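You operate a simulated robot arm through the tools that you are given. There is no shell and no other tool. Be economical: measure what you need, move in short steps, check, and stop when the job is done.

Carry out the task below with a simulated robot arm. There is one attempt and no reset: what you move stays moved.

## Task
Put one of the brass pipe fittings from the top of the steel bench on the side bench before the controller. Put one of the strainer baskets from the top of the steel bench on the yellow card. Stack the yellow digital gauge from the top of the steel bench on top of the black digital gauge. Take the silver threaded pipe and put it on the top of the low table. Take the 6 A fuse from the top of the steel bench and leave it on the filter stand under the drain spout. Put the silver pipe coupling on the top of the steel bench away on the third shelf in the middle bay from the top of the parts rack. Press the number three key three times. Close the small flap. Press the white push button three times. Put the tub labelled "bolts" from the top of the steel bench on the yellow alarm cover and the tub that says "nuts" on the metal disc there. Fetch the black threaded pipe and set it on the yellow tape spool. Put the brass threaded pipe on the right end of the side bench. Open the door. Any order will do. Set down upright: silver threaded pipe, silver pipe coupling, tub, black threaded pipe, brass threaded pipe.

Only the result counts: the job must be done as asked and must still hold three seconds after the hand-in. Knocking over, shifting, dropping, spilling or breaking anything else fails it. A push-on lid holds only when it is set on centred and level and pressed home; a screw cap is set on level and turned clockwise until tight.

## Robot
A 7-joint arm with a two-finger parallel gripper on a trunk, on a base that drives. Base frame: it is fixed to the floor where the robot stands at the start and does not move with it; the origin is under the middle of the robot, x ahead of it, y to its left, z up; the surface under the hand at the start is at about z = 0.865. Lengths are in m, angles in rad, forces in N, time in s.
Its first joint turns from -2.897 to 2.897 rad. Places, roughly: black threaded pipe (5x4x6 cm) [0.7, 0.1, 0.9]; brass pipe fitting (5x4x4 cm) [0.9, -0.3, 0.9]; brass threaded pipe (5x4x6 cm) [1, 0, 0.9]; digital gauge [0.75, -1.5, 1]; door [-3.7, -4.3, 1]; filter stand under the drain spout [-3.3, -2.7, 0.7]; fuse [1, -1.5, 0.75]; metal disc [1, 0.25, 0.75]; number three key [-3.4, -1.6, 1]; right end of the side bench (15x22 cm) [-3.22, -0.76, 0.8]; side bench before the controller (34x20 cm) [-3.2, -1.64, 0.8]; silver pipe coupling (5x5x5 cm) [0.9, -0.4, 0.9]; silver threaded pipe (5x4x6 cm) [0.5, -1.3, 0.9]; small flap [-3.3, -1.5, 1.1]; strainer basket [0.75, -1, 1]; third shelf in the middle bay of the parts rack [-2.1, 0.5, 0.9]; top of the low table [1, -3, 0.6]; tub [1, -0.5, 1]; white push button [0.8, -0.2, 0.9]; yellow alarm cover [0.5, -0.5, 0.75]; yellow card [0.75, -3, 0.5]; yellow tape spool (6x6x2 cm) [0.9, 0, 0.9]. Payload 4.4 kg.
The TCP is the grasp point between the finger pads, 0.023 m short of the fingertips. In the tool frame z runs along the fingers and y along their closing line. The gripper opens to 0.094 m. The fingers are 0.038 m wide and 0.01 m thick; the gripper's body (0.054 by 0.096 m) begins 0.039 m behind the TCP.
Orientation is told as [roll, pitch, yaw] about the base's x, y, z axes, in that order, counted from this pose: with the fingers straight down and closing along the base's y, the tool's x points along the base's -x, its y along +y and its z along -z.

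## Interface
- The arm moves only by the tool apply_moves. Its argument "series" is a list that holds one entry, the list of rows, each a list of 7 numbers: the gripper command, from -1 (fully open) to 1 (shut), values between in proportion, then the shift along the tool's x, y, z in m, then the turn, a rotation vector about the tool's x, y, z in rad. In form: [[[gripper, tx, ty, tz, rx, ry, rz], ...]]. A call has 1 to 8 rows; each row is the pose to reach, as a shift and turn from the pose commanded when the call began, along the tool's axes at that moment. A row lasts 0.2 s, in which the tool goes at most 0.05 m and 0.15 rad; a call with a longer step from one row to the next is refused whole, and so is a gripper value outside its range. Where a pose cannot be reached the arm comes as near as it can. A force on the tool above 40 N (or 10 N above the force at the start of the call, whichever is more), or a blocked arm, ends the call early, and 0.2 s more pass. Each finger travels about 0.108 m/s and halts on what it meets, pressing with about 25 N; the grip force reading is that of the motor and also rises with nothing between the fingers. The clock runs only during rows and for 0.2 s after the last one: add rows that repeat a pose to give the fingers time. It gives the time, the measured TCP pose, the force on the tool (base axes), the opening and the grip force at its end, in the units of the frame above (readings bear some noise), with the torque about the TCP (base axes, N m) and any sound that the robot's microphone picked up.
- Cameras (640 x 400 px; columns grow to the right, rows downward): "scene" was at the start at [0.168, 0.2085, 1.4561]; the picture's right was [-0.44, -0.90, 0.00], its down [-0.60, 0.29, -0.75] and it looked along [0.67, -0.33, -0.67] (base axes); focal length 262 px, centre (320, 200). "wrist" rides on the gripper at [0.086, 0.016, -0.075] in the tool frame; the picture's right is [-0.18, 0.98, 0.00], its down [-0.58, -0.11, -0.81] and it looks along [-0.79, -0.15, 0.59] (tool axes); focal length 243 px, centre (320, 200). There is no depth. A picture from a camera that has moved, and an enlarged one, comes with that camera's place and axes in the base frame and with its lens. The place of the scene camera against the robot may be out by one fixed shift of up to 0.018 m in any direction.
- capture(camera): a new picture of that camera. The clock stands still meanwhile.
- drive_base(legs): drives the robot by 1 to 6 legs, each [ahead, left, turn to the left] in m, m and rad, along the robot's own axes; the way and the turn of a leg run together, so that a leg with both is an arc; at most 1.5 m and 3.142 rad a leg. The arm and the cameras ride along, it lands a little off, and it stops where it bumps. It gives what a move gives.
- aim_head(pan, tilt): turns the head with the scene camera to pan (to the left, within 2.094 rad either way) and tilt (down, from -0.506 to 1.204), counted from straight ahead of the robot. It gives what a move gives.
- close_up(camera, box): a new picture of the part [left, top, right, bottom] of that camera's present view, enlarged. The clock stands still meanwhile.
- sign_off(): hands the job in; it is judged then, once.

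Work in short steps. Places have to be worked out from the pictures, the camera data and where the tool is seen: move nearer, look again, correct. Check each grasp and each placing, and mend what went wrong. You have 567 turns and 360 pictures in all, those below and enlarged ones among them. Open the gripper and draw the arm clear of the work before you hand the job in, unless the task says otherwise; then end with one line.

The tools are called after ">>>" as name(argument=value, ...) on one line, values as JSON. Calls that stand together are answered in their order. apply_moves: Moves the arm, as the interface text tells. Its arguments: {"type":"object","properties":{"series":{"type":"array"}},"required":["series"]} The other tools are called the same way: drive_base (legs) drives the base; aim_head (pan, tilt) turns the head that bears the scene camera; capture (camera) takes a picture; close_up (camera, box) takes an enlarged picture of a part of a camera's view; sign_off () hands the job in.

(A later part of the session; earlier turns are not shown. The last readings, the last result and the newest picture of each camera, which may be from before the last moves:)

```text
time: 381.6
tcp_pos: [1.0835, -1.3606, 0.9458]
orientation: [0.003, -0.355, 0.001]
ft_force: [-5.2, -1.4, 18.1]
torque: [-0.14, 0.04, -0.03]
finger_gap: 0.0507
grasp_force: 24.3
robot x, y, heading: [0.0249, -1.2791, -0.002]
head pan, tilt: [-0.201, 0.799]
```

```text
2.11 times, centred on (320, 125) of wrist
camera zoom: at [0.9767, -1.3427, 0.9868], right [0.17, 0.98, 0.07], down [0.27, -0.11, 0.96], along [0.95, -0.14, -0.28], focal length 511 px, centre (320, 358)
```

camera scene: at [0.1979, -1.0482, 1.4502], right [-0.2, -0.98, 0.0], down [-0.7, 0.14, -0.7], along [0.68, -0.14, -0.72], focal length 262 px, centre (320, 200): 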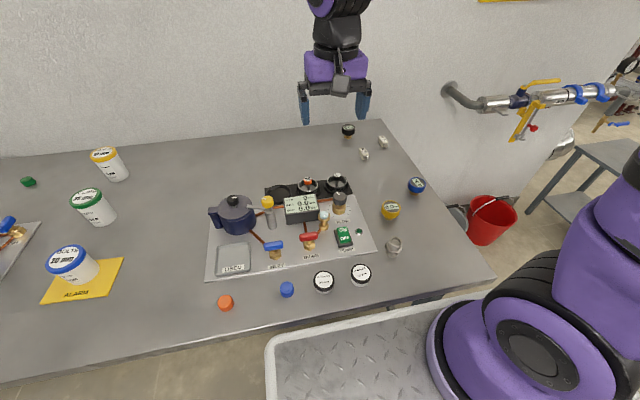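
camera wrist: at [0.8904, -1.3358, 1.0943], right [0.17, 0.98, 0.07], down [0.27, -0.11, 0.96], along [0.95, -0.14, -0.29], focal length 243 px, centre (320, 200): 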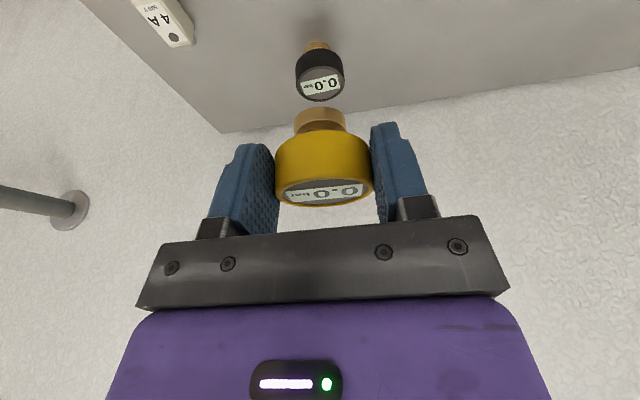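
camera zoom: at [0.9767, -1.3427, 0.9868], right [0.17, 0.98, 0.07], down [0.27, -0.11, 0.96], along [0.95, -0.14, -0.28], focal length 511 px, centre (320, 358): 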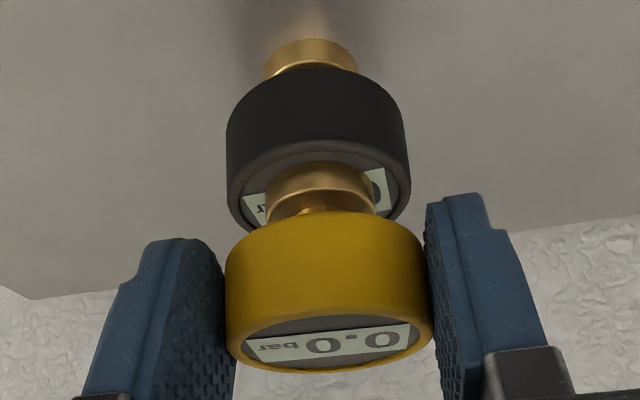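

Aligned. I relieve the push, open gradually, then rise straight up.

>>> apply_moves(series=[[[1, -0.0005, 0, -0.0013, 0, 0, 0], [0.0, -0.0005, 0, -0.0013, 0, 0, 0], [-0.3, -0.0005, 0, -0.0013, 0, 0, 0], [-1, -0.0005, 0, -0.0013, 0, 0, 0], [-1, -0.0005, 0, -0.0013, 0, 0, 0], [-1, -0.0125, 0, -0.034, 0, 0, 0], [-1, -0.028, 0, -0.077, 0, 0, 0], [-1, -0.042, 0, -0.115, 0, 0, 0]]])

>>> capture(camera="wrist")

>>> close_up(camera="scene", box=[310, 90, 430, 190])

```text
time: 383.4
tcp_pos: [1.0824, -1.3595, 1.0656]
orientation: [0.003, -0.35, 0.001]
ft_force: [0.6, -0.5, -0.6]
torque: [-0.01, 0.01, -0.02]
finger_gap: 0.0939
grasp_force: 0.1
robot x, y, heading: [0.0272, -1.2775, 0.0]
head pan, tilt: [-0.201, 0.799]
```

```text
195 pictures are left
camera wrist: at [0.9762, -1.3419, 1.1076], right [0.17, 0.98, 0.07], down [0.27, -0.11, 0.96], along [0.95, -0.14, -0.29], focal length 243 px, centre (320, 200)
```

wrist: 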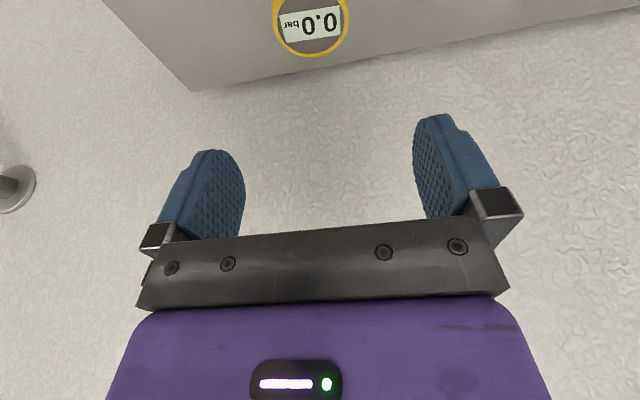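

```text
4.00 times, centred on (370, 140) of scene
camera zoom: at [0.1985, -1.0483, 1.4502], right [-0.2, -0.98, 0.0], down [-0.7, 0.14, -0.7], along [0.68, -0.14, -0.72], focal length 1050 px, centre (120, 440)
```

zoom: 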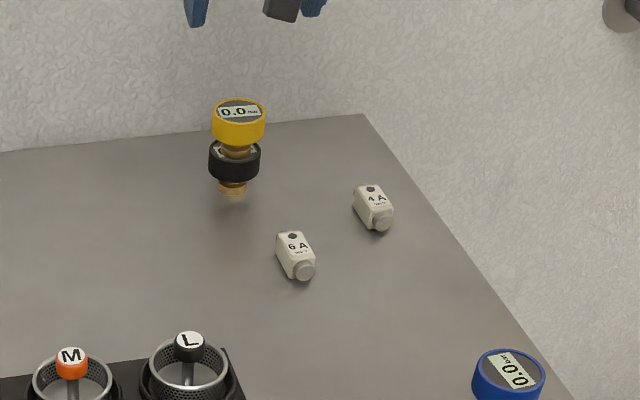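

The yellow gauge stands on the black one. Next the silver threaded pipe near (0.54, -1.318); I retract upright, back the base 10 cm, and look.

>>> apply_moves(series=[[[-1, 0.042, 0, -0.0153, 0, 0.05, 0], [-1, 0.084, 0, -0.0306, 0, 0.1, 0], [-1, 0.126, 0, -0.046, 0, 0.15, 0], [-1, 0.168, 0, -0.0613, 0, 0.2, 0], [-1, 0.21, 0, -0.0766, 0, 0.25, 0], [-1, 0.252, 0, -0.092, 0, 0.3, 0], [-1, 0.294, 0, -0.107, 0, 0.35, 0], [-1, 0.336, 0, -0.1226, 0, 0.35, 0]]])

>>> drive_base(legs=[[-0.1, 0, 0]])

>>> apply_moves(series=[[[-1, 0.03, 0.01, 0.01, 0, 0, 0], [-1, 0.06, 0.02, 0.02, 0, 0, 0], [-1, 0.09, 0.03, 0.03, 0, 0, 0], [-1, 0.11, 0.04, 0.04, 0, 0, 0]]])

>>> capture(camera="wrist")

```text
time: 385.2
tcp_pos: [0.7251, -1.3638, 1.0653]
orientation: [0.004, 0.002, 0.003]
ft_force: [-0.5, -0.1, -0.9]
torque: [-0.01, 0.01, 0.0]
finger_gap: 0.094
grasp_force: 0.1
robot x, y, heading: [0.0279, -1.2774, -0.003]
head pan, tilt: [-0.201, 0.799]
```

```text
time: 386.3
tcp_pos: [0.6247, -1.3644, 1.0657]
orientation: [0.003, 0.001, 0.003]
ft_force: [0.1, -0.5, 0.3]
torque: [0.01, -0.03, 0.01]
finger_gap: 0.0942
grasp_force: 0.1
robot x, y, heading: [-0.0721, -1.2791, -0.005]
head pan, tilt: [-0.201, 0.799]
```

```text
time: 387.3
tcp_pos: [0.5149, -1.3248, 1.0256]
orientation: [0.005, 0.0, 0.0]
ft_force: [-1.2, 0.8, -0.2]
torque: [0.03, -0.04, 0.0]
finger_gap: 0.094
grasp_force: 0.2
robot x, y, heading: [-0.075, -1.2789, -0.006]
head pan, tilt: [-0.201, 0.799]
```

```text
193 pictures are left
camera wrist: at [0.4296, -1.3074, 1.1008], right [0.18, 0.98, 0.0], down [0.58, -0.11, 0.81], along [0.79, -0.15, -0.59], focal length 243 px, centre (320, 200)
```

wrist: 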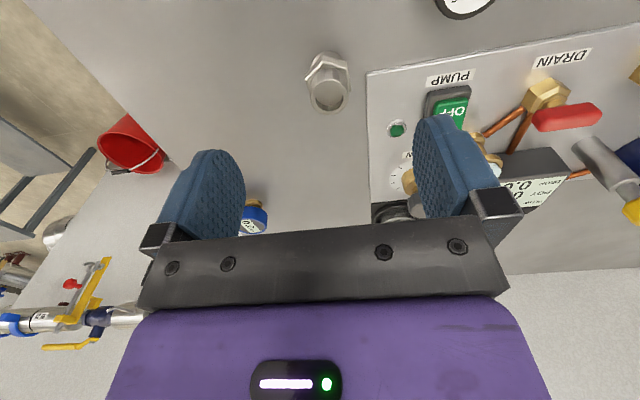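

Silver pipe at (0.5305, -1.32). I check its hexagon.

>>> close_up(camera="wrist", box=[280, 40, 376, 125])

```text
4.71 times, centred on (328, 82) of wrist
camera zoom: at [0.4296, -1.3074, 1.1008], right [0.18, 0.98, 0.0], down [0.58, -0.11, 0.81], along [0.79, -0.15, -0.59], focal length 1142 px, centre (282, 753)
```

zoom: 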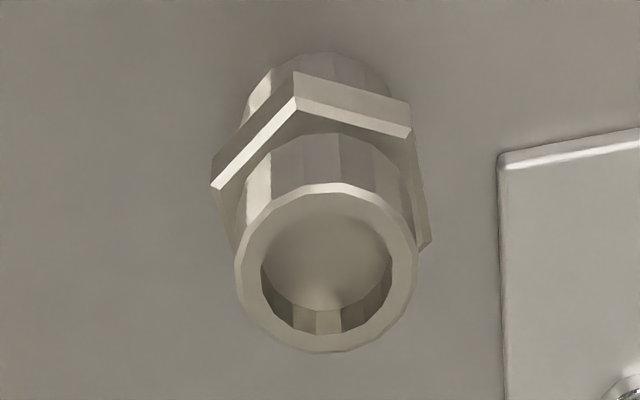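

Flats face y within ~3°. I descend with a slight yaw and grip.

>>> apply_moves(series=[[[-1, -0.0156, 0.0048, 0.03, 0, 0, -0.05], [-1, -0.0156, 0.0048, 0.075, 0, 0, -0.05], [-1, -0.0156, 0.0048, 0.11, 0, 0, -0.05], [-1, -0.0156, 0.0048, 0.128, 0, 0, -0.05], [-1, -0.0156, 0.0048, 0.128, 0, 0, -0.05], [1, -0.0156, 0.0048, 0.128, 0, 0, -0.05], [1, -0.0156, 0.0048, 0.128, 0, 0, -0.05], [1, -0.0156, 0.0048, 0.128, 0, 0, -0.05]]])

>>> apply_moves(series=[[[1, 0, 0, 0, 0, 0, 0], [1, 0, 0, -0.02, 0, 0, 0], [1, 0, 0, -0.06, 0, 0, 0], [1, 0, 0, -0.1, 0, 0, 0], [1, 0, 0, -0.14, 0, 0, 0], [1, 0, 0, -0.18, 0, 0, 0], [1, 0, 0, -0.22, 0, 0, 0]]])

>>> capture(camera="wrist")

```text
time: 389.1
tcp_pos: [0.5302, -1.3187, 0.8993]
orientation: [0.003, 0.001, 0.051]
ft_force: [0.3, -0.1, 0.7]
torque: [0.01, 0.01, 0.01]
finger_gap: 0.0425
grasp_force: 24.8
robot x, y, heading: [-0.0742, -1.2748, -0.005]
head pan, tilt: [-0.201, 0.799]
```

```text
time: 390.7
tcp_pos: [0.5317, -1.3219, 1.1183]
orientation: [0.003, 0.002, 0.052]
ft_force: [0.4, -0.2, -1.1]
torque: [0.0, 0.01, 0.0]
finger_gap: 0.0425
grasp_force: 25.1
robot x, y, heading: [-0.0742, -1.2747, -0.004]
head pan, tilt: [-0.201, 0.799]
```

```text
191 pictures are left
camera wrist: at [0.446, -1.3092, 1.1948], right [0.13, 0.99, 0.0], down [0.59, -0.08, 0.81], along [0.8, -0.11, -0.59], focal length 243 px, centre (320, 200)
```

wrist: 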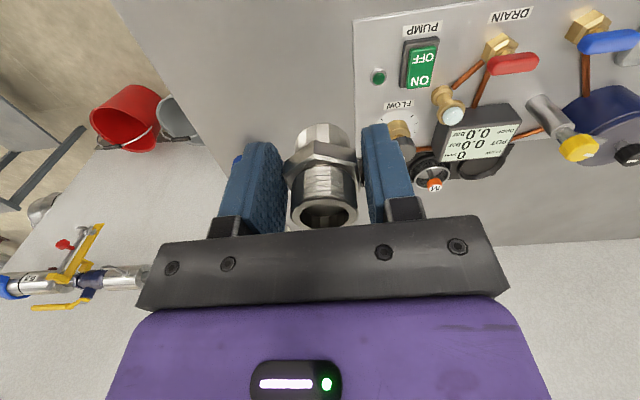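

Held. I drive right (−y) toward the low table.

>>> drive_base(legs=[[0, -1.3, 0]])

>>> aim_head(pan=-0.5, tilt=0.6)

>>> capture(camera="scene")

```text
time: 397.2
tcp_pos: [0.505, -2.6336, 1.1201]
orientation: [0.003, 0.001, 0.022]
ft_force: [-0.6, 0.5, -1.5]
torque: [0.0, -0.03, 0.02]
finger_gap: 0.0428
grasp_force: 25.5
robot x, y, heading: [-0.1013, -2.5667, -0.034]
head pan, tilt: [-0.201, 0.799]
```

```text
time: 398.0
tcp_pos: [0.5049, -2.6342, 1.1195]
orientation: [0.006, 0.001, 0.021]
ft_force: [0.1, -0.6, -1.3]
torque: [0.01, 0.04, -0.02]
finger_gap: 0.0426
grasp_force: 25.0
robot x, y, heading: [-0.1002, -2.5737, -0.034]
head pan, tilt: [-0.499, 0.6]
```

```text
190 pictures are left
camera scene: at [0.0777, -2.3729, 1.4671], right [-0.51, -0.86, 0.0], down [-0.49, 0.29, -0.82], along [0.71, -0.42, -0.57], focal length 262 px, centre (320, 200)
```

scene: 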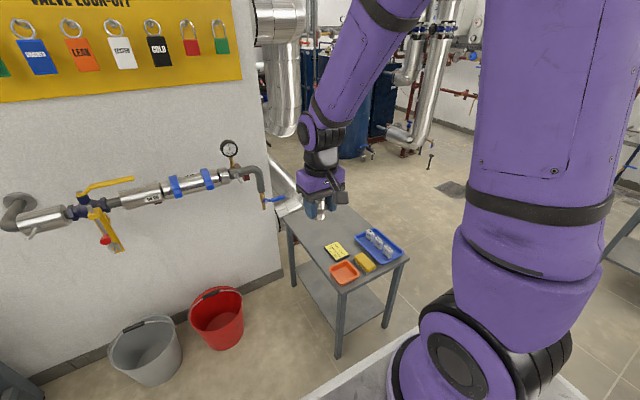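

>>> close_up(camera="scene", box=[260, 190, 420, 310])

```text
3.33 times, centred on (340, 250) of scene
camera zoom: at [0.0777, -2.3729, 1.4671], right [-0.51, -0.86, 0.0], down [-0.49, 0.29, -0.82], along [0.71, -0.42, -0.57], focal length 875 px, centre (253, 33)
```

zoom: 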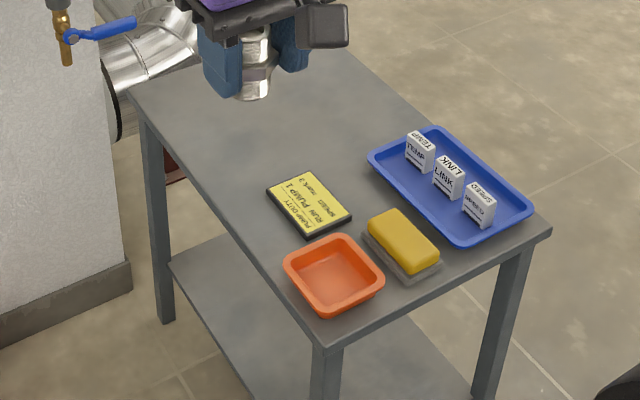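

The low table top spans about x 0.58–1.12, y -2.76..-3.11 (z≈0.6), with free room at the back. I drive up to it.

>>> drive_base(legs=[[0, -0.32, 0.034], [0.15, 0, 0]])

>>> aim_head(pan=-0.2, tilt=0.8)

>>> capture(camera="scene")

>>> capture(camera="wrist")

```text
time: 401.1
tcp_pos: [0.6536, -2.9308, 1.1197]
orientation: [0.004, 0.001, 0.057]
ft_force: [-1.1, 0.5, -1.4]
torque: [-0.02, 0.02, -0.01]
finger_gap: 0.0426
grasp_force: 25.1
robot x, y, heading: [0.0462, -2.8916, 0.003]
head pan, tilt: [-0.499, 0.6]
```

```text
time: 401.9
tcp_pos: [0.6529, -2.9304, 1.1188]
orientation: [0.003, 0.0, 0.058]
ft_force: [0.3, -0.2, -1.1]
torque: [-0.01, 0.0, 0.0]
finger_gap: 0.0424
grasp_force: 25.2
robot x, y, heading: [0.0473, -2.8948, 0.006]
head pan, tilt: [-0.201, 0.799]
```

```text
188 pictures are left
camera scene: at [0.2178, -2.6602, 1.4503], right [-0.2, -0.98, 0.0], down [-0.7, 0.14, -0.7], along [0.68, -0.14, -0.72], focal length 262 px, centre (320, 200)
```

scene: 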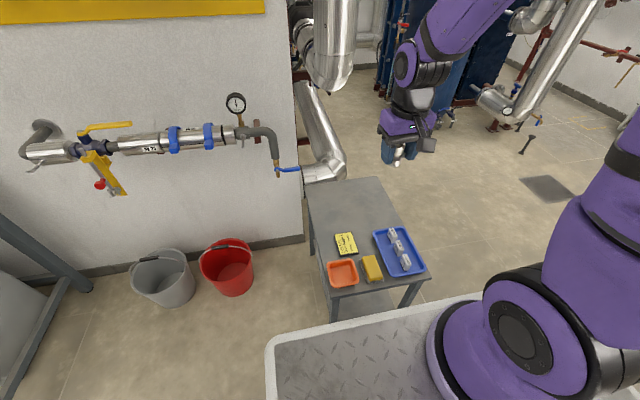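

```text
187 pictures are left
camera wrist: at [0.5665, -2.9189, 1.1946], right [0.13, 0.99, 0.0], down [0.59, -0.08, 0.81], along [0.8, -0.1, -0.59], focal length 243 px, centre (320, 200)
```

wrist: 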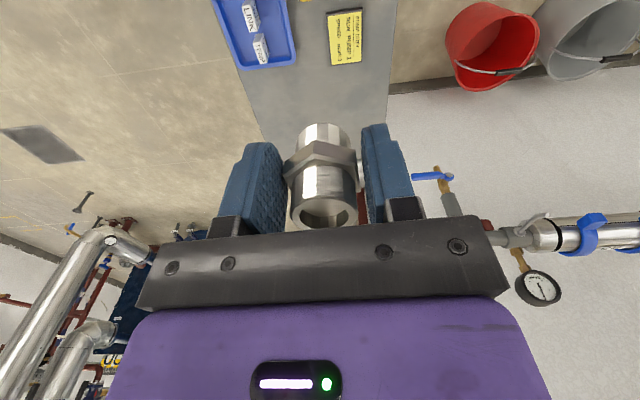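

Card at (0.782, -2.885), table z ≈ 0.61. I drive 10 cm ahead and carry the pipe over the free rear area at about (0.92, -2.95).

>>> drive_base(legs=[[0.1, 0, 0]])

>>> apply_moves(series=[[[1, -0.04, -0.004, 0, 0, 0, 0], [1, -0.08, -0.008, 0, 0, 0, 0], [1, -0.12, -0.012, 0, 0, 0, 0], [1, -0.16, -0.016, 0.02, 0, 0, 0], [1, -0.175, -0.016, 0.065, 0, 0, 0], [1, -0.175, -0.016, 0.11, 0, 0, 0], [1, -0.175, -0.016, 0.155, 0, 0, 0], [1, -0.175, -0.016, 0.2, 0, 0, 0]]])

>>> capture(camera="wrist")

>>> capture(camera="scene")

```text
time: 403.1
tcp_pos: [0.7521, -2.9305, 1.1192]
orientation: [0.006, 0.0, 0.059]
ft_force: [0.3, 0.9, -1.2]
torque: [0.0, -0.02, -0.03]
finger_gap: 0.0429
grasp_force: 25.3
robot x, y, heading: [0.1467, -2.8904, 0.003]
head pan, tilt: [-0.201, 0.799]
```

```text
time: 404.9
tcp_pos: [0.9273, -2.9335, 0.9177]
orientation: [0.004, -0.002, 0.059]
ft_force: [-0.3, -0.5, 0.1]
torque: [0.03, 0.02, -0.01]
finger_gap: 0.0426
grasp_force: 24.6
robot x, y, heading: [0.146, -2.8887, 0.004]
head pan, tilt: [-0.201, 0.799]
```

```text
186 pictures are left
camera wrist: at [0.8408, -2.9225, 0.994], right [0.13, 0.99, 0.0], down [0.59, -0.08, 0.81], along [0.8, -0.1, -0.59], focal length 243 px, centre (320, 200)
```

wrist: 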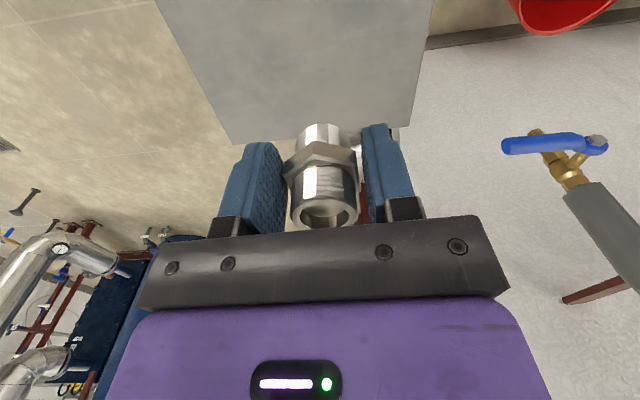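

```text
185 pictures are left
camera scene: at [0.3161, -2.6597, 1.4503], right [-0.2, -0.98, 0.0], down [-0.7, 0.14, -0.7], along [0.68, -0.14, -0.72], focal length 262 px, centre (320, 200)
```

scene: 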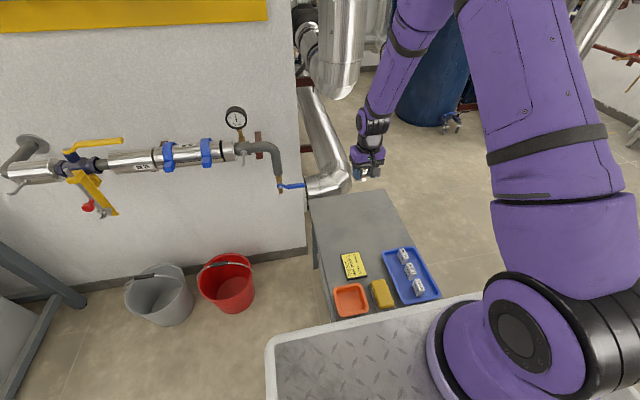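

Table extends to x 1.14, y -2.80..-3.13; the pipe is well over it. I lower.

>>> apply_moves(series=[[[1, 0, -0.01, 0.04, 0, 0, 0], [1, 0, -0.02, 0.08, 0, 0, 0], [1, 0, -0.02, 0.12, 0, 0, 0], [1, 0, -0.02, 0.16, 0, 0, 0], [1, 0, -0.02, 0.2, 0, 0, 0], [1, 0, -0.02, 0.235, 0, 0, 0], [1, 0, -0.02, 0.235, 0, 0, 0]]])

>>> capture(camera="wrist")

```text
time: 406.5
tcp_pos: [0.9298, -2.9517, 0.6843]
orientation: [0.004, -0.001, 0.06]
ft_force: [-0.4, -0.6, -1.0]
torque: [-0.01, 0.01, -0.01]
finger_gap: 0.0427
grasp_force: 25.1
robot x, y, heading: [0.1444, -2.8919, 0.004]
head pan, tilt: [-0.201, 0.799]
```

```text
184 pictures are left
camera wrist: at [0.8433, -2.9408, 0.7601], right [0.13, 0.99, 0.0], down [0.59, -0.08, 0.81], along [0.8, -0.1, -0.59], focal length 243 px, centre (320, 200)
```

wrist: 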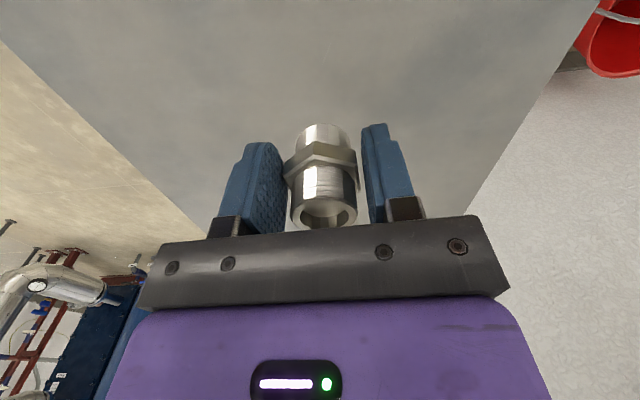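

Continue down slowly until contact.

>>> apply_moves(series=[[[1, 0, 0, 0.012, 0, 0, 0], [1, 0, 0, 0.02, 0, 0, 0], [1, 0, 0, 0.026, 0, 0, 0], [1, 0, 0, 0.032, 0, 0, 0], [1, 0, 0, 0.036, 0, 0, 0]]])

```text
time: 407.7
tcp_pos: [0.9287, -2.9542, 0.6485]
orientation: [0.003, 0.0, 0.061]
ft_force: [-0.2, 0.3, -0.1]
torque: [0.0, 0.02, -0.01]
finger_gap: 0.0426
grasp_force: 24.7
robot x, y, heading: [0.1469, -2.8872, 0.002]
head pan, tilt: [-0.201, 0.799]
```

>>> apply_moves(series=[[[1, 0, 0, 0.003, 0, 0, 0], [1, 0, 0, 0.006, 0, 0, 0], [1, 0, 0, 0.009, 0, 0, 0], [1, 0, 0, 0.012, 0, 0, 0], [1, 0, 0, 0.015, 0, 0, 0], [1, 0, 0, 0.018, 0, 0, 0]]])

```text
time: 409.1
tcp_pos: [0.9288, -2.9545, 0.6295]
orientation: [0.003, -0.001, 0.06]
ft_force: [0.7, 0.9, -0.6]
torque: [0.0, 0.01, 0.0]
finger_gap: 0.0425
grasp_force: 24.7
robot x, y, heading: [0.1466, -2.8907, 0.004]
head pan, tilt: [-0.201, 0.799]
```

No contact yet at z 0.63; I look before going further.

>>> capture(camera="wrist")

>>> close_up(camera="scene", box=[290, 130, 430, 250])

```text
183 pictures are left
camera wrist: at [0.8425, -2.9419, 0.7052], right [0.13, 0.99, 0.0], down [0.59, -0.08, 0.81], along [0.8, -0.1, -0.59], focal length 243 px, centre (320, 200)
```

wrist: 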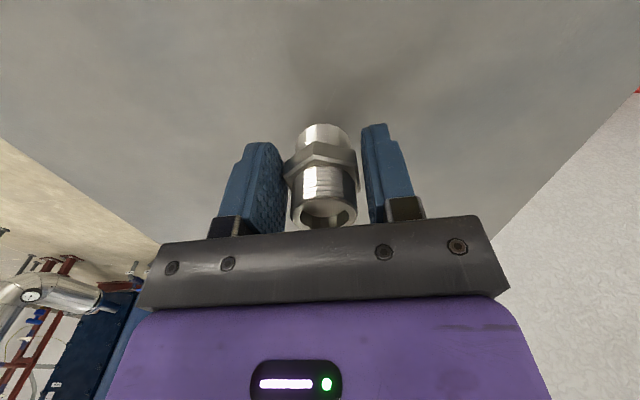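

```text
3.33 times, centred on (360, 190) of scene
camera zoom: at [0.3167, -2.6597, 1.4502], right [-0.2, -0.98, 0.0], down [-0.7, 0.14, -0.7], along [0.68, -0.14, -0.72], focal length 875 px, centre (187, 233)
```

zoom: 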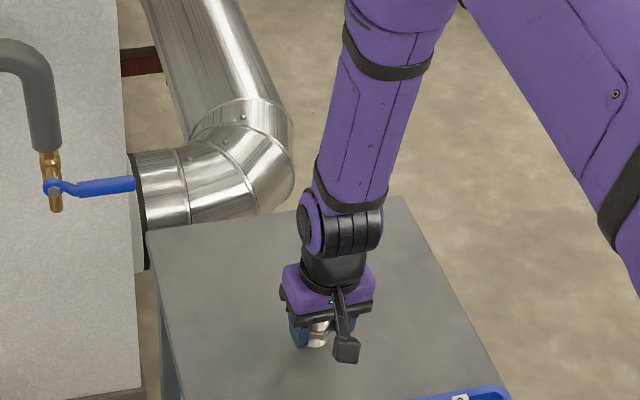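

The shadow shows it is close. I continue in 3 mm steps.

>>> apply_moves(series=[[[1, 0, 0, 0.003, 0, 0, 0], [1, 0, 0, 0.006, 0, 0, 0], [1, 0, 0, 0.009, 0, 0, 0], [1, 0, 0, 0.012, 0, 0, 0], [1, 0, 0, 0.015, 0, 0, 0], [1, 0, 0, 0.018, 0, 0, 0]]])

```text
time: 410.3
tcp_pos: [0.9299, -2.9543, 0.6173]
orientation: [0.003, -0.003, 0.058]
ft_force: [-7.3, -0.1, 21.3]
torque: [-0.11, -0.02, -0.04]
finger_gap: 0.0422
grasp_force: 24.3
robot x, y, heading: [0.1461, -2.8935, 0.005]
head pan, tilt: [-0.201, 0.799]
stopped in row 6: the force on the tool passed its limit at 49 N (the readings are from after the stop); the commanded pose is now the measured one
```

Contact. I relieve, release and rise.

>>> apply_moves(series=[[[1, 0, 0, -0.002, 0, 0, 0], [0, 0, 0, -0.002, 0, 0, 0], [-1, 0, 0, -0.002, 0, 0, 0], [-1, 0, 0, -0.002, 0, 0, 0], [-1, 0, 0, -0.04, 0, 0, 0], [-1, 0, 0, -0.08, 0, 0, 0], [-1, 0, 0, -0.12, 0, 0, 0], [-1, 0, 0, -0.165, 0, 0, 0]]])

>>> capture(camera="wrist")

```text
time: 412.1
tcp_pos: [0.9283, -2.9541, 0.78]
orientation: [0.004, 0.001, 0.059]
ft_force: [0.8, 0.3, -0.3]
torque: [0.0, 0.01, 0.0]
finger_gap: 0.0942
grasp_force: 0.1
robot x, y, heading: [0.144, -2.8885, 0.003]
head pan, tilt: [-0.201, 0.799]
```

```text
181 pictures are left
camera wrist: at [0.8422, -2.9426, 0.8555], right [0.13, 0.99, 0.0], down [0.59, -0.08, 0.81], along [0.8, -0.1, -0.59], focal length 243 px, centre (320, 200)
```

wrist: 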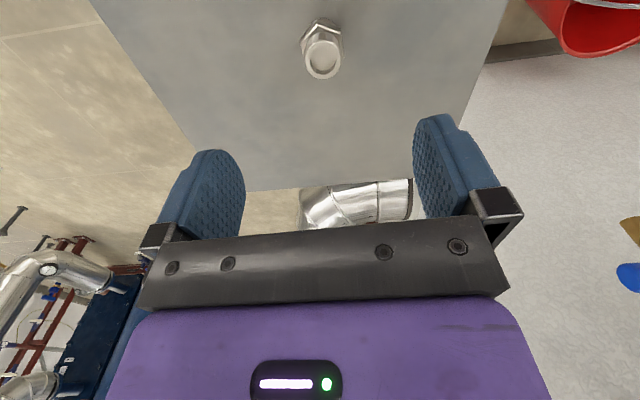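

Silver pipe stands on the low table. I raise and retract, then drive back for the strainer basket.

>>> apply_moves(series=[[[-1, 0, 0, -0.048, 0, 0, 0], [-1, 0.01, 0, -0.094, 0, 0, 0], [-1, 0.03, 0, -0.138, 0, 0, 0], [-1, 0.052, 0, -0.182, 0, 0, 0], [-1, 0.074, 0, -0.226, 0, 0, 0], [-1, 0.096, 0, -0.27, 0, 0, 0], [-1, 0.12, 0, -0.312, 0, 0, 0], [-1, 0.145, 0, -0.354, 0, 0, 0]]])

>>> drive_base(legs=[[-0.23, 0, 0], [0, 1.45, 0], [0.08, 0.2, 0]])

>>> capture(camera="wrist")

>>> capture(camera="scene")

```text
time: 413.9
tcp_pos: [0.7818, -2.962, 1.1363]
orientation: [0.004, 0.002, 0.061]
ft_force: [0.9, -0.5, -0.7]
torque: [0.0, 0.07, 0.02]
finger_gap: 0.094
grasp_force: 0.0
robot x, y, heading: [0.1453, -2.8911, 0.004]
head pan, tilt: [-0.201, 0.799]
```

```text
time: 423.8
tcp_pos: [0.609, -1.2937, 1.1358]
orientation: [0.004, -0.002, 0.082]
ft_force: [0.1, 0.8, 0.0]
torque: [-0.02, 0.02, 0.01]
finger_gap: 0.094
grasp_force: 0.1
robot x, y, heading: [-0.0291, -1.2349, 0.028]
head pan, tilt: [-0.201, 0.799]
```

```text
180 pictures are left
camera wrist: at [0.5229, -1.2829, 1.2107], right [0.1, 0.99, 0.0], down [0.59, -0.06, 0.81], along [0.8, -0.08, -0.59], focal length 243 px, centre (320, 200)
```

wrist: 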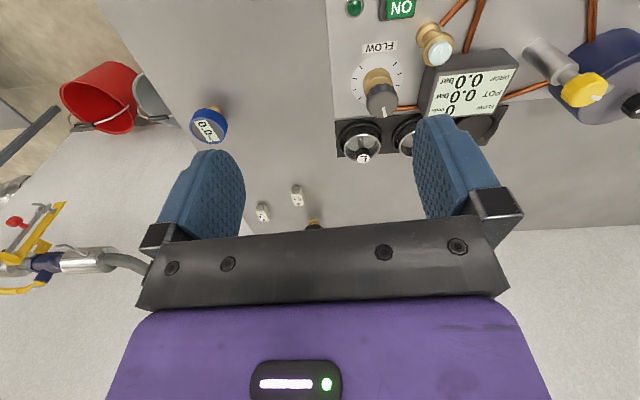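

```text
179 pictures are left
camera scene: at [0.1379, -1.0003, 1.4502], right [-0.18, -0.98, 0.0], down [-0.71, 0.13, -0.7], along [0.69, -0.12, -0.72], focal length 262 px, centre (320, 200)
```

scene: 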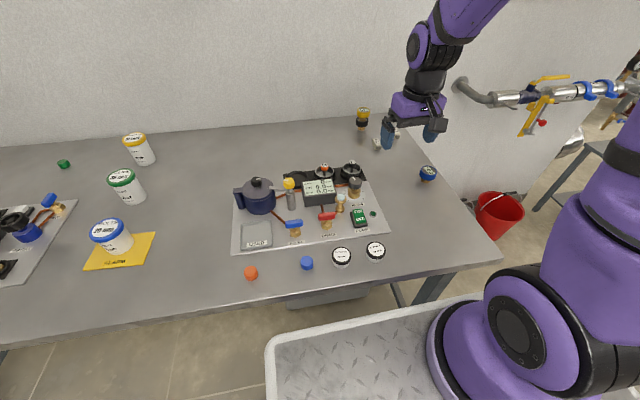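

Baskets M and L: I choose L. Enlarging to see how it can be gripped.

>>> close_up(camera="scene", box=[275, 150, 375, 220])

>>> close_up(camera="wrist", box=[320, 90, 460, 190])

```text
5.71 times, centred on (325, 185) of scene
camera zoom: at [0.1379, -1.0003, 1.4502], right [-0.18, -0.98, 0.0], down [-0.71, 0.13, -0.7], along [0.69, -0.12, -0.72], focal length 1499 px, centre (291, 286)
```

zoom: 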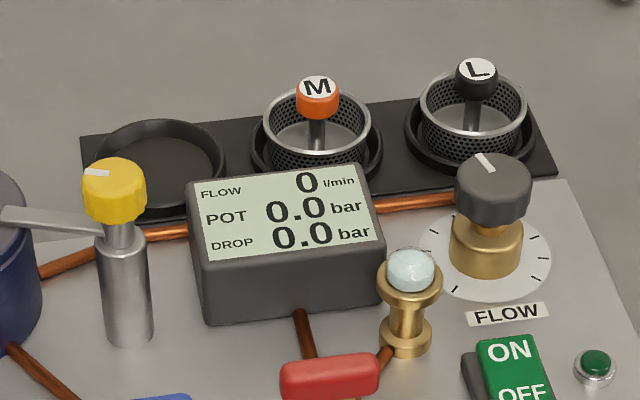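

```text
4.00 times, centred on (390, 140) of wrist
camera zoom: at [0.5229, -1.2829, 1.2107], right [0.1, 0.99, 0.0], down [0.59, -0.06, 0.81], along [0.8, -0.08, -0.59], focal length 970 px, centre (40, 440)
```

zoom: 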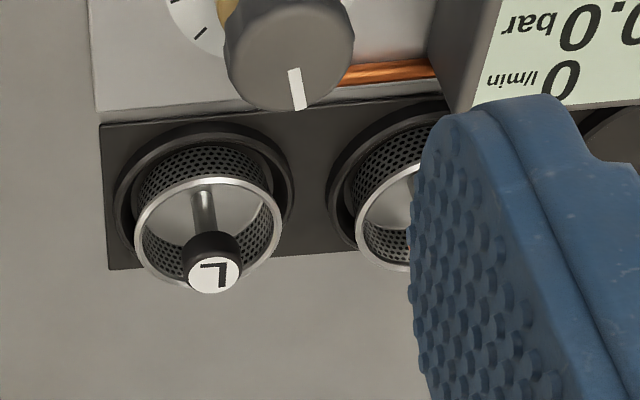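

I'll grip L's knob from above with a narrowed opening. I hover nearer for accuracy.

>>> apply_moves(series=[[[-0.1, -0.034, 0.0078, 0.027, 0, 0, 0.016], [-0.1, -0.068, 0.0156, 0.054, 0, 0, 0.032], [-0.1, -0.102, 0.0234, 0.081, 0, 0, 0.048], [-0.1, -0.136, 0.0312, 0.108, 0, 0, 0.064], [-0.1, -0.1698, 0.0392, 0.136, 0, 0, 0.082], [-0.1, -0.1698, 0.0392, 0.136, 0, 0, 0.082]]])

>>> close_up(camera="wrist", box=[240, 20, 400, 140])

```text
time: 425.2
tcp_pos: [0.7766, -1.2396, 0.9988]
orientation: [0.003, -0.003, -0.002]
ft_force: [0.2, -0.3, -0.1]
torque: [0.04, -0.01, -0.02]
finger_gap: 0.0518
grasp_force: 0.1
robot x, y, heading: [-0.0283, -1.2332, 0.025]
head pan, tilt: [-0.201, 0.799]
```

```text
3.33 times, centred on (320, 80) of wrist
camera zoom: at [0.6904, -1.2226, 1.0736], right [0.19, 0.98, 0.0], down [0.58, -0.11, 0.81], along [0.79, -0.15, -0.59], focal length 809 px, centre (320, 600)
```

zoom: 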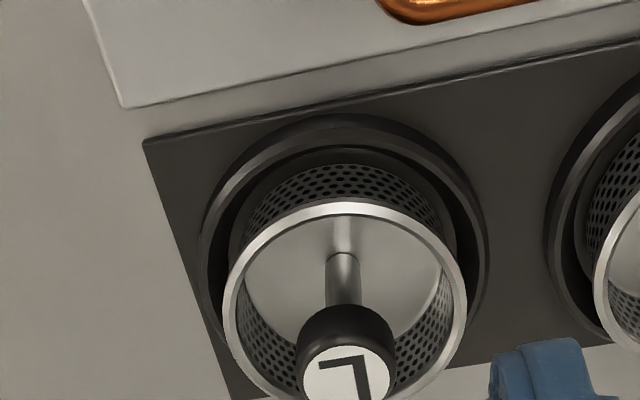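

Knob at (0.802, -1.239), top ≈ 0.928, rim ≈ 0.904. I descend with tips just above the rim and close on the knob.

>>> apply_moves(series=[[[-0.1, -0.0254, 0.0005, 0, 0, 0, 0], [-0.1, -0.0254, 0.0005, 0.035, 0, 0, 0], [-0.1, -0.0254, 0.0005, 0.06, 0, 0, 0], [-0.1, -0.0254, 0.0005, 0.066, 0, 0, 0], [-0.1, -0.0254, 0.0005, 0.066, 0, 0, 0]]])

>>> capture(camera="wrist")

>>> close_up(camera="scene", box=[300, 130, 400, 210])

```text
time: 426.4
tcp_pos: [0.8014, -1.2389, 0.9328]
orientation: [0.003, 0.0, -0.002]
ft_force: [-0.4, -0.7, 0.5]
torque: [0.0, -0.02, -0.03]
finger_gap: 0.0515
grasp_force: 0.0
robot x, y, heading: [-0.0288, -1.2358, 0.025]
head pan, tilt: [-0.201, 0.799]
```

```text
175 pictures are left
camera wrist: at [0.7157, -1.2218, 1.0077], right [0.19, 0.98, 0.0], down [0.58, -0.11, 0.81], along [0.79, -0.15, -0.59], focal length 243 px, centre (320, 200)
```

wrist: 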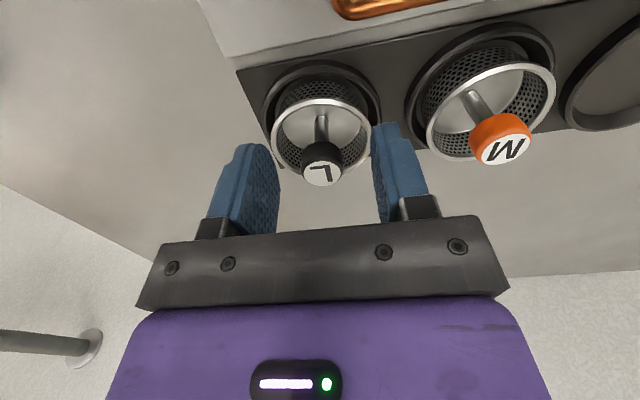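

```text
5.00 times, centred on (350, 170) of scene
camera zoom: at [0.1378, -1.0003, 1.4502], right [-0.18, -0.98, 0.0], down [-0.71, 0.13, -0.7], along [0.69, -0.12, -0.72], focal length 1312 px, centre (170, 350)
```

zoom: 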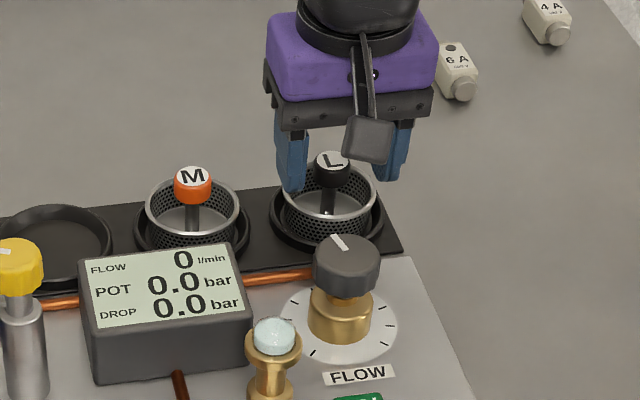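

Knob is between the tips. I close and lift gently.

>>> apply_moves(series=[[[0.3, 0, 0.002, 0, 0, 0, 0], [1, 0, 0.002, 0, 0, 0, 0], [1, 0, 0.002, 0, 0, 0, 0], [1, 0, 0.002, 0, 0, 0, 0], [1, 0, 0.002, -0.01, 0, 0, 0], [1, 0, 0.002, -0.03, 0, 0, 0], [1, 0, 0.002, -0.06, 0, 0, 0], [1, 0, 0.002, -0.1, 0, 0, 0]]])

>>> capture(camera="wrist")

>>> close_up(camera="scene", box=[300, 110, 400, 190])

```text
time: 428.2
tcp_pos: [0.8033, -1.2377, 1.0315]
orientation: [0.004, -0.001, -0.002]
ft_force: [0.2, 0.7, -1.8]
torque: [0.0, 0.02, -0.02]
finger_gap: 0.0228
grasp_force: 25.4
robot x, y, heading: [-0.0282, -1.233, 0.022]
head pan, tilt: [-0.201, 0.799]
```

```text
173 pictures are left
camera wrist: at [0.7179, -1.2203, 1.1079], right [0.19, 0.98, 0.0], down [0.58, -0.11, 0.81], along [0.79, -0.15, -0.59], focal length 243 px, centre (320, 200)
```

wrist: 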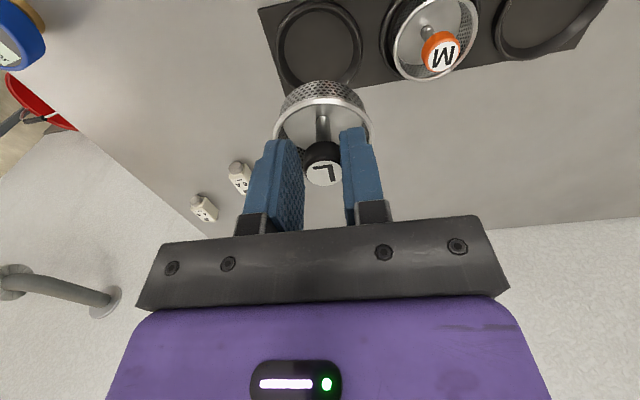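

```text
5.00 times, centred on (350, 150) of scene
camera zoom: at [0.1384, -1.0003, 1.4502], right [-0.18, -0.98, 0.0], down [-0.71, 0.13, -0.7], along [0.69, -0.12, -0.72], focal length 1312 px, centre (170, 450)
```

zoom: 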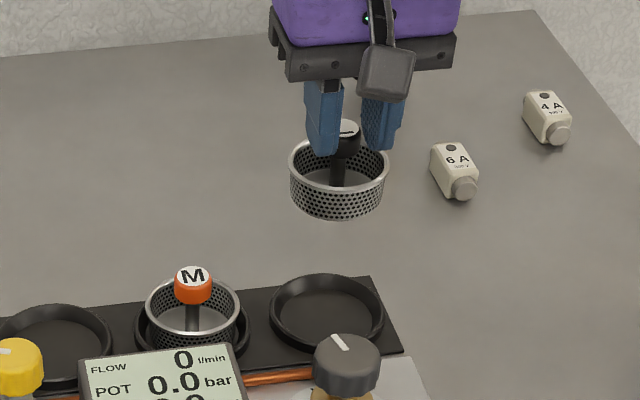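

Basket lifted. I retract and drive back to the low table.

>>> apply_moves(series=[[[1, 0.036, 0, -0.02, 0, 0, 0], [1, 0.072, 0, -0.04, 0, 0, 0], [1, 0.108, 0, -0.06, 0, 0, 0], [1, 0.144, 0, -0.08, 0, 0, 0], [1, 0.18, 0, -0.1, 0, 0, 0]]])

>>> drive_base(legs=[[-0.08, 0, -0.022], [0, -1.45, 0], [0.0, -0.2, 0.01], [0.2, 0, 0]])

>>> capture(camera="wrist")

>>> capture(camera="scene")

```text
time: 429.4
tcp_pos: [0.6239, -1.2391, 1.134]
orientation: [0.003, 0.0, -0.001]
ft_force: [-0.3, 0.2, -1.7]
torque: [0.01, 0.03, -0.01]
finger_gap: 0.0227
grasp_force: 24.9
robot x, y, heading: [-0.0309, -1.2362, 0.022]
head pan, tilt: [-0.201, 0.799]
```

```text
time: 439.6
tcp_pos: [0.7601, -2.8829, 1.1344]
orientation: [0.003, 0.001, -0.006]
ft_force: [0.1, -0.1, -1.0]
torque: [0.01, 0.03, 0.04]
finger_gap: 0.0231
grasp_force: 25.1
robot x, y, heading: [0.1081, -2.8771, 0.024]
head pan, tilt: [-0.201, 0.799]
```

```text
171 pictures are left
camera wrist: at [0.6742, -2.866, 1.2097], right [0.19, 0.98, 0.0], down [0.58, -0.11, 0.81], along [0.79, -0.15, -0.59], focal length 243 px, centre (320, 200)
```

wrist: 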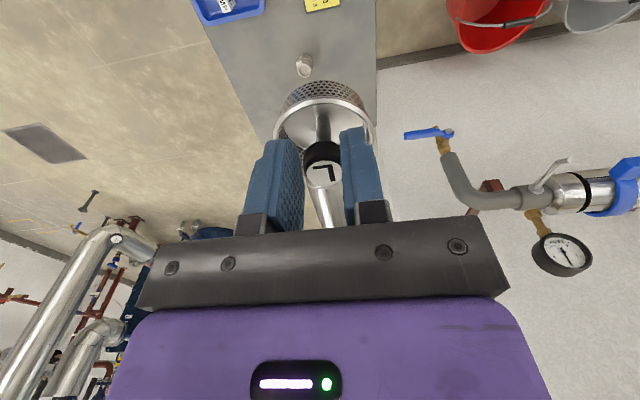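

```text
170 pictures are left
camera scene: at [0.2759, -2.6438, 1.4502], right [-0.18, -0.98, 0.0], down [-0.71, 0.13, -0.7], along [0.69, -0.12, -0.72], focal length 262 px, centre (320, 200)
```

scene: 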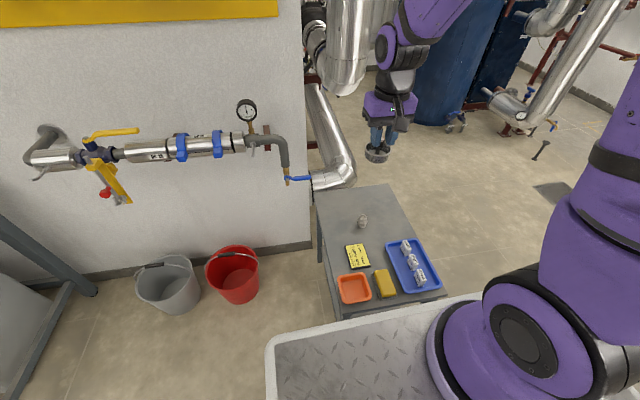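

I lower over the card (about 0.79, -2.886) to 15 cm above and check.

>>> apply_moves(series=[[[1, -0.015, -0.002, 0.045, 0, 0, 0], [1, -0.03, -0.003, 0.09, 0, 0, 0], [1, -0.03, -0.003, 0.138, 0, 0, 0], [1, -0.03, -0.003, 0.186, 0, 0, 0], [1, -0.03, -0.003, 0.234, 0, 0, 0], [1, -0.03, -0.003, 0.282, 0, 0, 0], [1, -0.03, -0.003, 0.33, 0, 0, 0], [1, -0.03, -0.003, 0.35, 0, 0, 0]]])

>>> capture(camera="wrist")

>>> close_up(camera="scene", box=[300, 170, 460, 310])

```text
time: 441.4
tcp_pos: [0.7902, -2.8858, 0.783]
orientation: [0.004, -0.001, -0.004]
ft_force: [-0.1, 0.0, -0.7]
torque: [0.02, -0.02, 0.0]
finger_gap: 0.023
grasp_force: 24.8
robot x, y, heading: [0.1096, -2.8757, 0.024]
head pan, tilt: [-0.201, 0.799]
```

```text
169 pictures are left
camera wrist: at [0.7046, -2.8679, 0.8586], right [0.19, 0.98, 0.0], down [0.58, -0.11, 0.81], along [0.79, -0.15, -0.59], focal length 243 px, centre (320, 200)
```

wrist: 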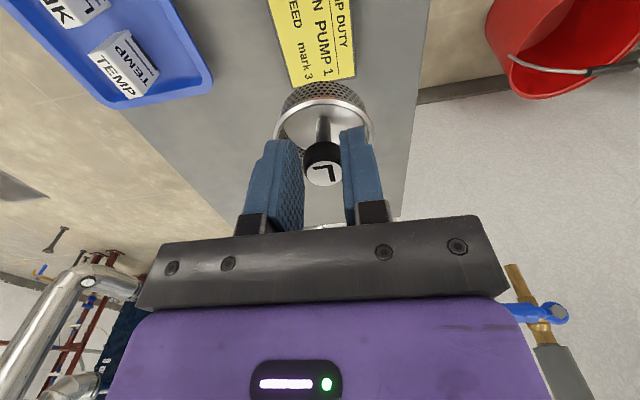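

```text
2.86 times, centred on (380, 240) of scene
camera zoom: at [0.2755, -2.6438, 1.4503], right [-0.18, -0.98, 0.0], down [-0.71, 0.13, -0.7], along [0.69, -0.12, -0.72], focal length 750 px, centre (149, 86)
```

zoom: 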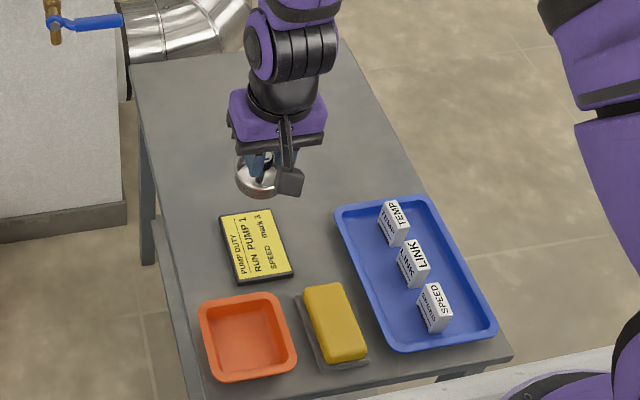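

Card centre ≈ (0.797, -2.889) (10 × 7 cm). I shift slightly and lower.

>>> apply_moves(series=[[[1, -0.007, -0.003, 0.03, 0, 0, 0], [1, -0.007, -0.003, 0.065, 0, 0, 0], [1, -0.007, -0.003, 0.09, 0, 0, 0], [1, -0.007, -0.003, 0.105, 0, 0, 0], [1, -0.007, -0.003, 0.105, 0, 0, 0]]])

>>> capture(camera="wrist")

>>> close_up(camera="scene", box=[320, 190, 420, 280])

```text
time: 442.6
tcp_pos: [0.7967, -2.8884, 0.6817]
orientation: [0.005, -0.001, -0.004]
ft_force: [-0.4, 0.4, -1.1]
torque: [-0.02, 0.02, 0.01]
finger_gap: 0.0226
grasp_force: 24.9
robot x, y, heading: [0.1072, -2.8783, 0.025]
head pan, tilt: [-0.201, 0.799]
```

```text
167 pictures are left
camera wrist: at [0.7106, -2.8707, 0.756], right [0.19, 0.98, 0.0], down [0.58, -0.11, 0.81], along [0.79, -0.15, -0.59], focal length 243 px, centre (320, 200)
```

wrist: 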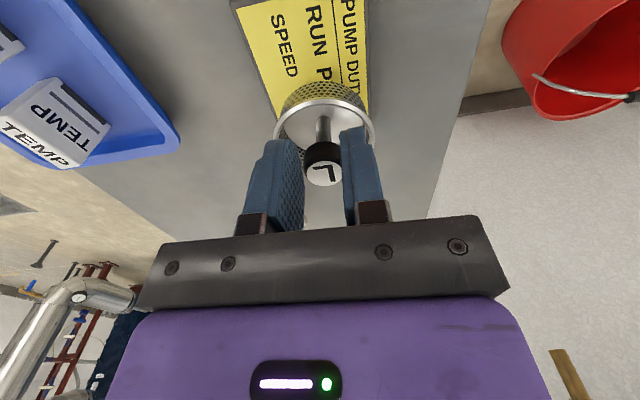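

```text
4.44 times, centred on (370, 235) of scene
camera zoom: at [0.2759, -2.6438, 1.4502], right [-0.18, -0.98, 0.0], down [-0.71, 0.13, -0.7], along [0.69, -0.12, -0.72], focal length 1166 px, centre (98, 44)
```

zoom: 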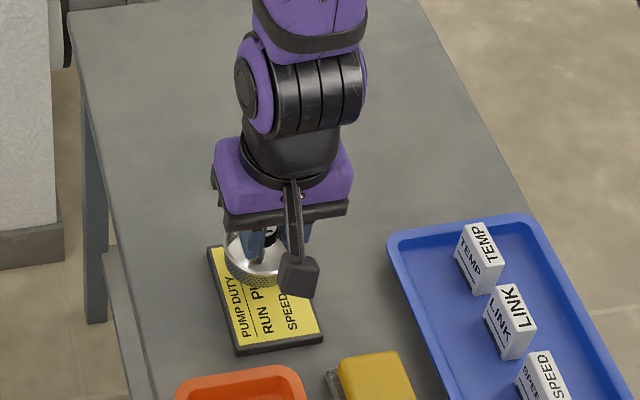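

On line with the card centre. I lower slowly to contact.

>>> apply_moves(series=[[[1, 0, 0, 0.008, 0, 0, 0], [1, 0, 0, 0.014, 0, 0, 0], [1, 0, 0, 0.018, 0, 0, 0], [1, 0, 0, 0.022, 0, 0, 0], [1, 0, 0, 0.025, 0, 0, 0]]])

>>> apply_moves(series=[[[1, 0, 0, 0.003, 0, 0, 0], [1, 0, 0, 0.006, 0, 0, 0], [1, 0, 0, 0.008, 0, 0, 0], [1, 0, 0, 0.01, 0, 0, 0]]])

```text
time: 443.8
tcp_pos: [0.7969, -2.8888, 0.6555]
orientation: [0.005, -0.002, -0.005]
ft_force: [0.6, -3.9, 24.9]
torque: [-0.1, -0.45, -0.11]
finger_gap: 0.0232
grasp_force: 25.0
robot x, y, heading: [0.1096, -2.8774, 0.013]
head pan, tilt: [-0.201, 0.799]
```

```text
time: 444.8
tcp_pos: [0.7967, -2.887, 0.6441]
orientation: [0.005, -0.001, -0.003]
ft_force: [1.3, -4.7, 22.2]
torque: [-0.09, -0.35, -0.06]
finger_gap: 0.0235
grasp_force: 24.8
robot x, y, heading: [0.1091, -2.8749, 0.016]
head pan, tilt: [-0.201, 0.799]
```

Contact came in the first call; the second slid the fingers down the knob. I look before releasing.

>>> close_up(camera="wrist", box=[220, 60, 420, 240])

>>> close_up(camera="scene", box=[320, 200, 420, 290])

```text
2.22 times, centred on (320, 150) of wrist
camera zoom: at [0.7106, -2.8703, 0.7201], right [0.19, 0.98, 0.0], down [0.58, -0.11, 0.81], along [0.79, -0.15, -0.59], focal length 539 px, centre (320, 311)
```

zoom: 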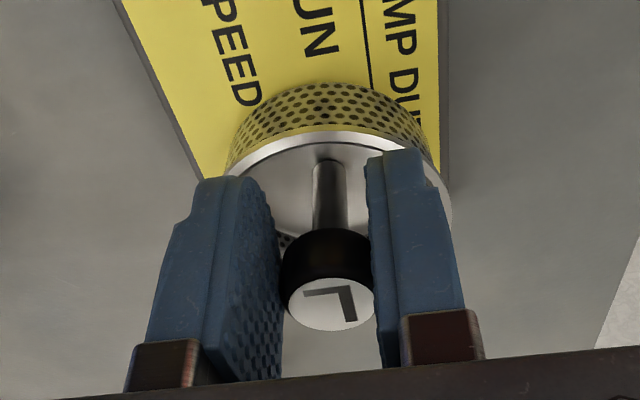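

```text
4.44 times, centred on (370, 245) of scene
camera zoom: at [0.2752, -2.6439, 1.4503], right [-0.18, -0.98, 0.0], down [-0.71, 0.13, -0.7], along [0.69, -0.12, -0.72], focal length 1166 px, centre (98, 0)
```

zoom: 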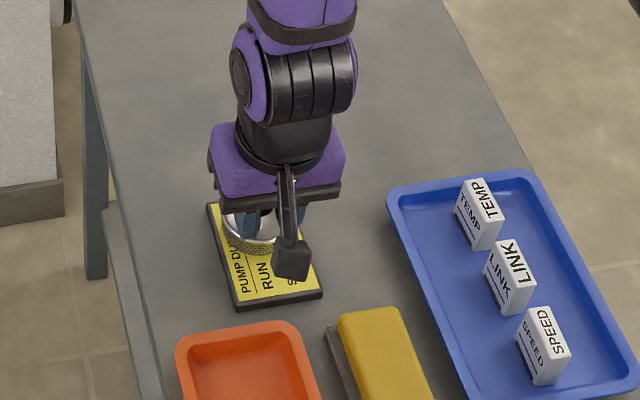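

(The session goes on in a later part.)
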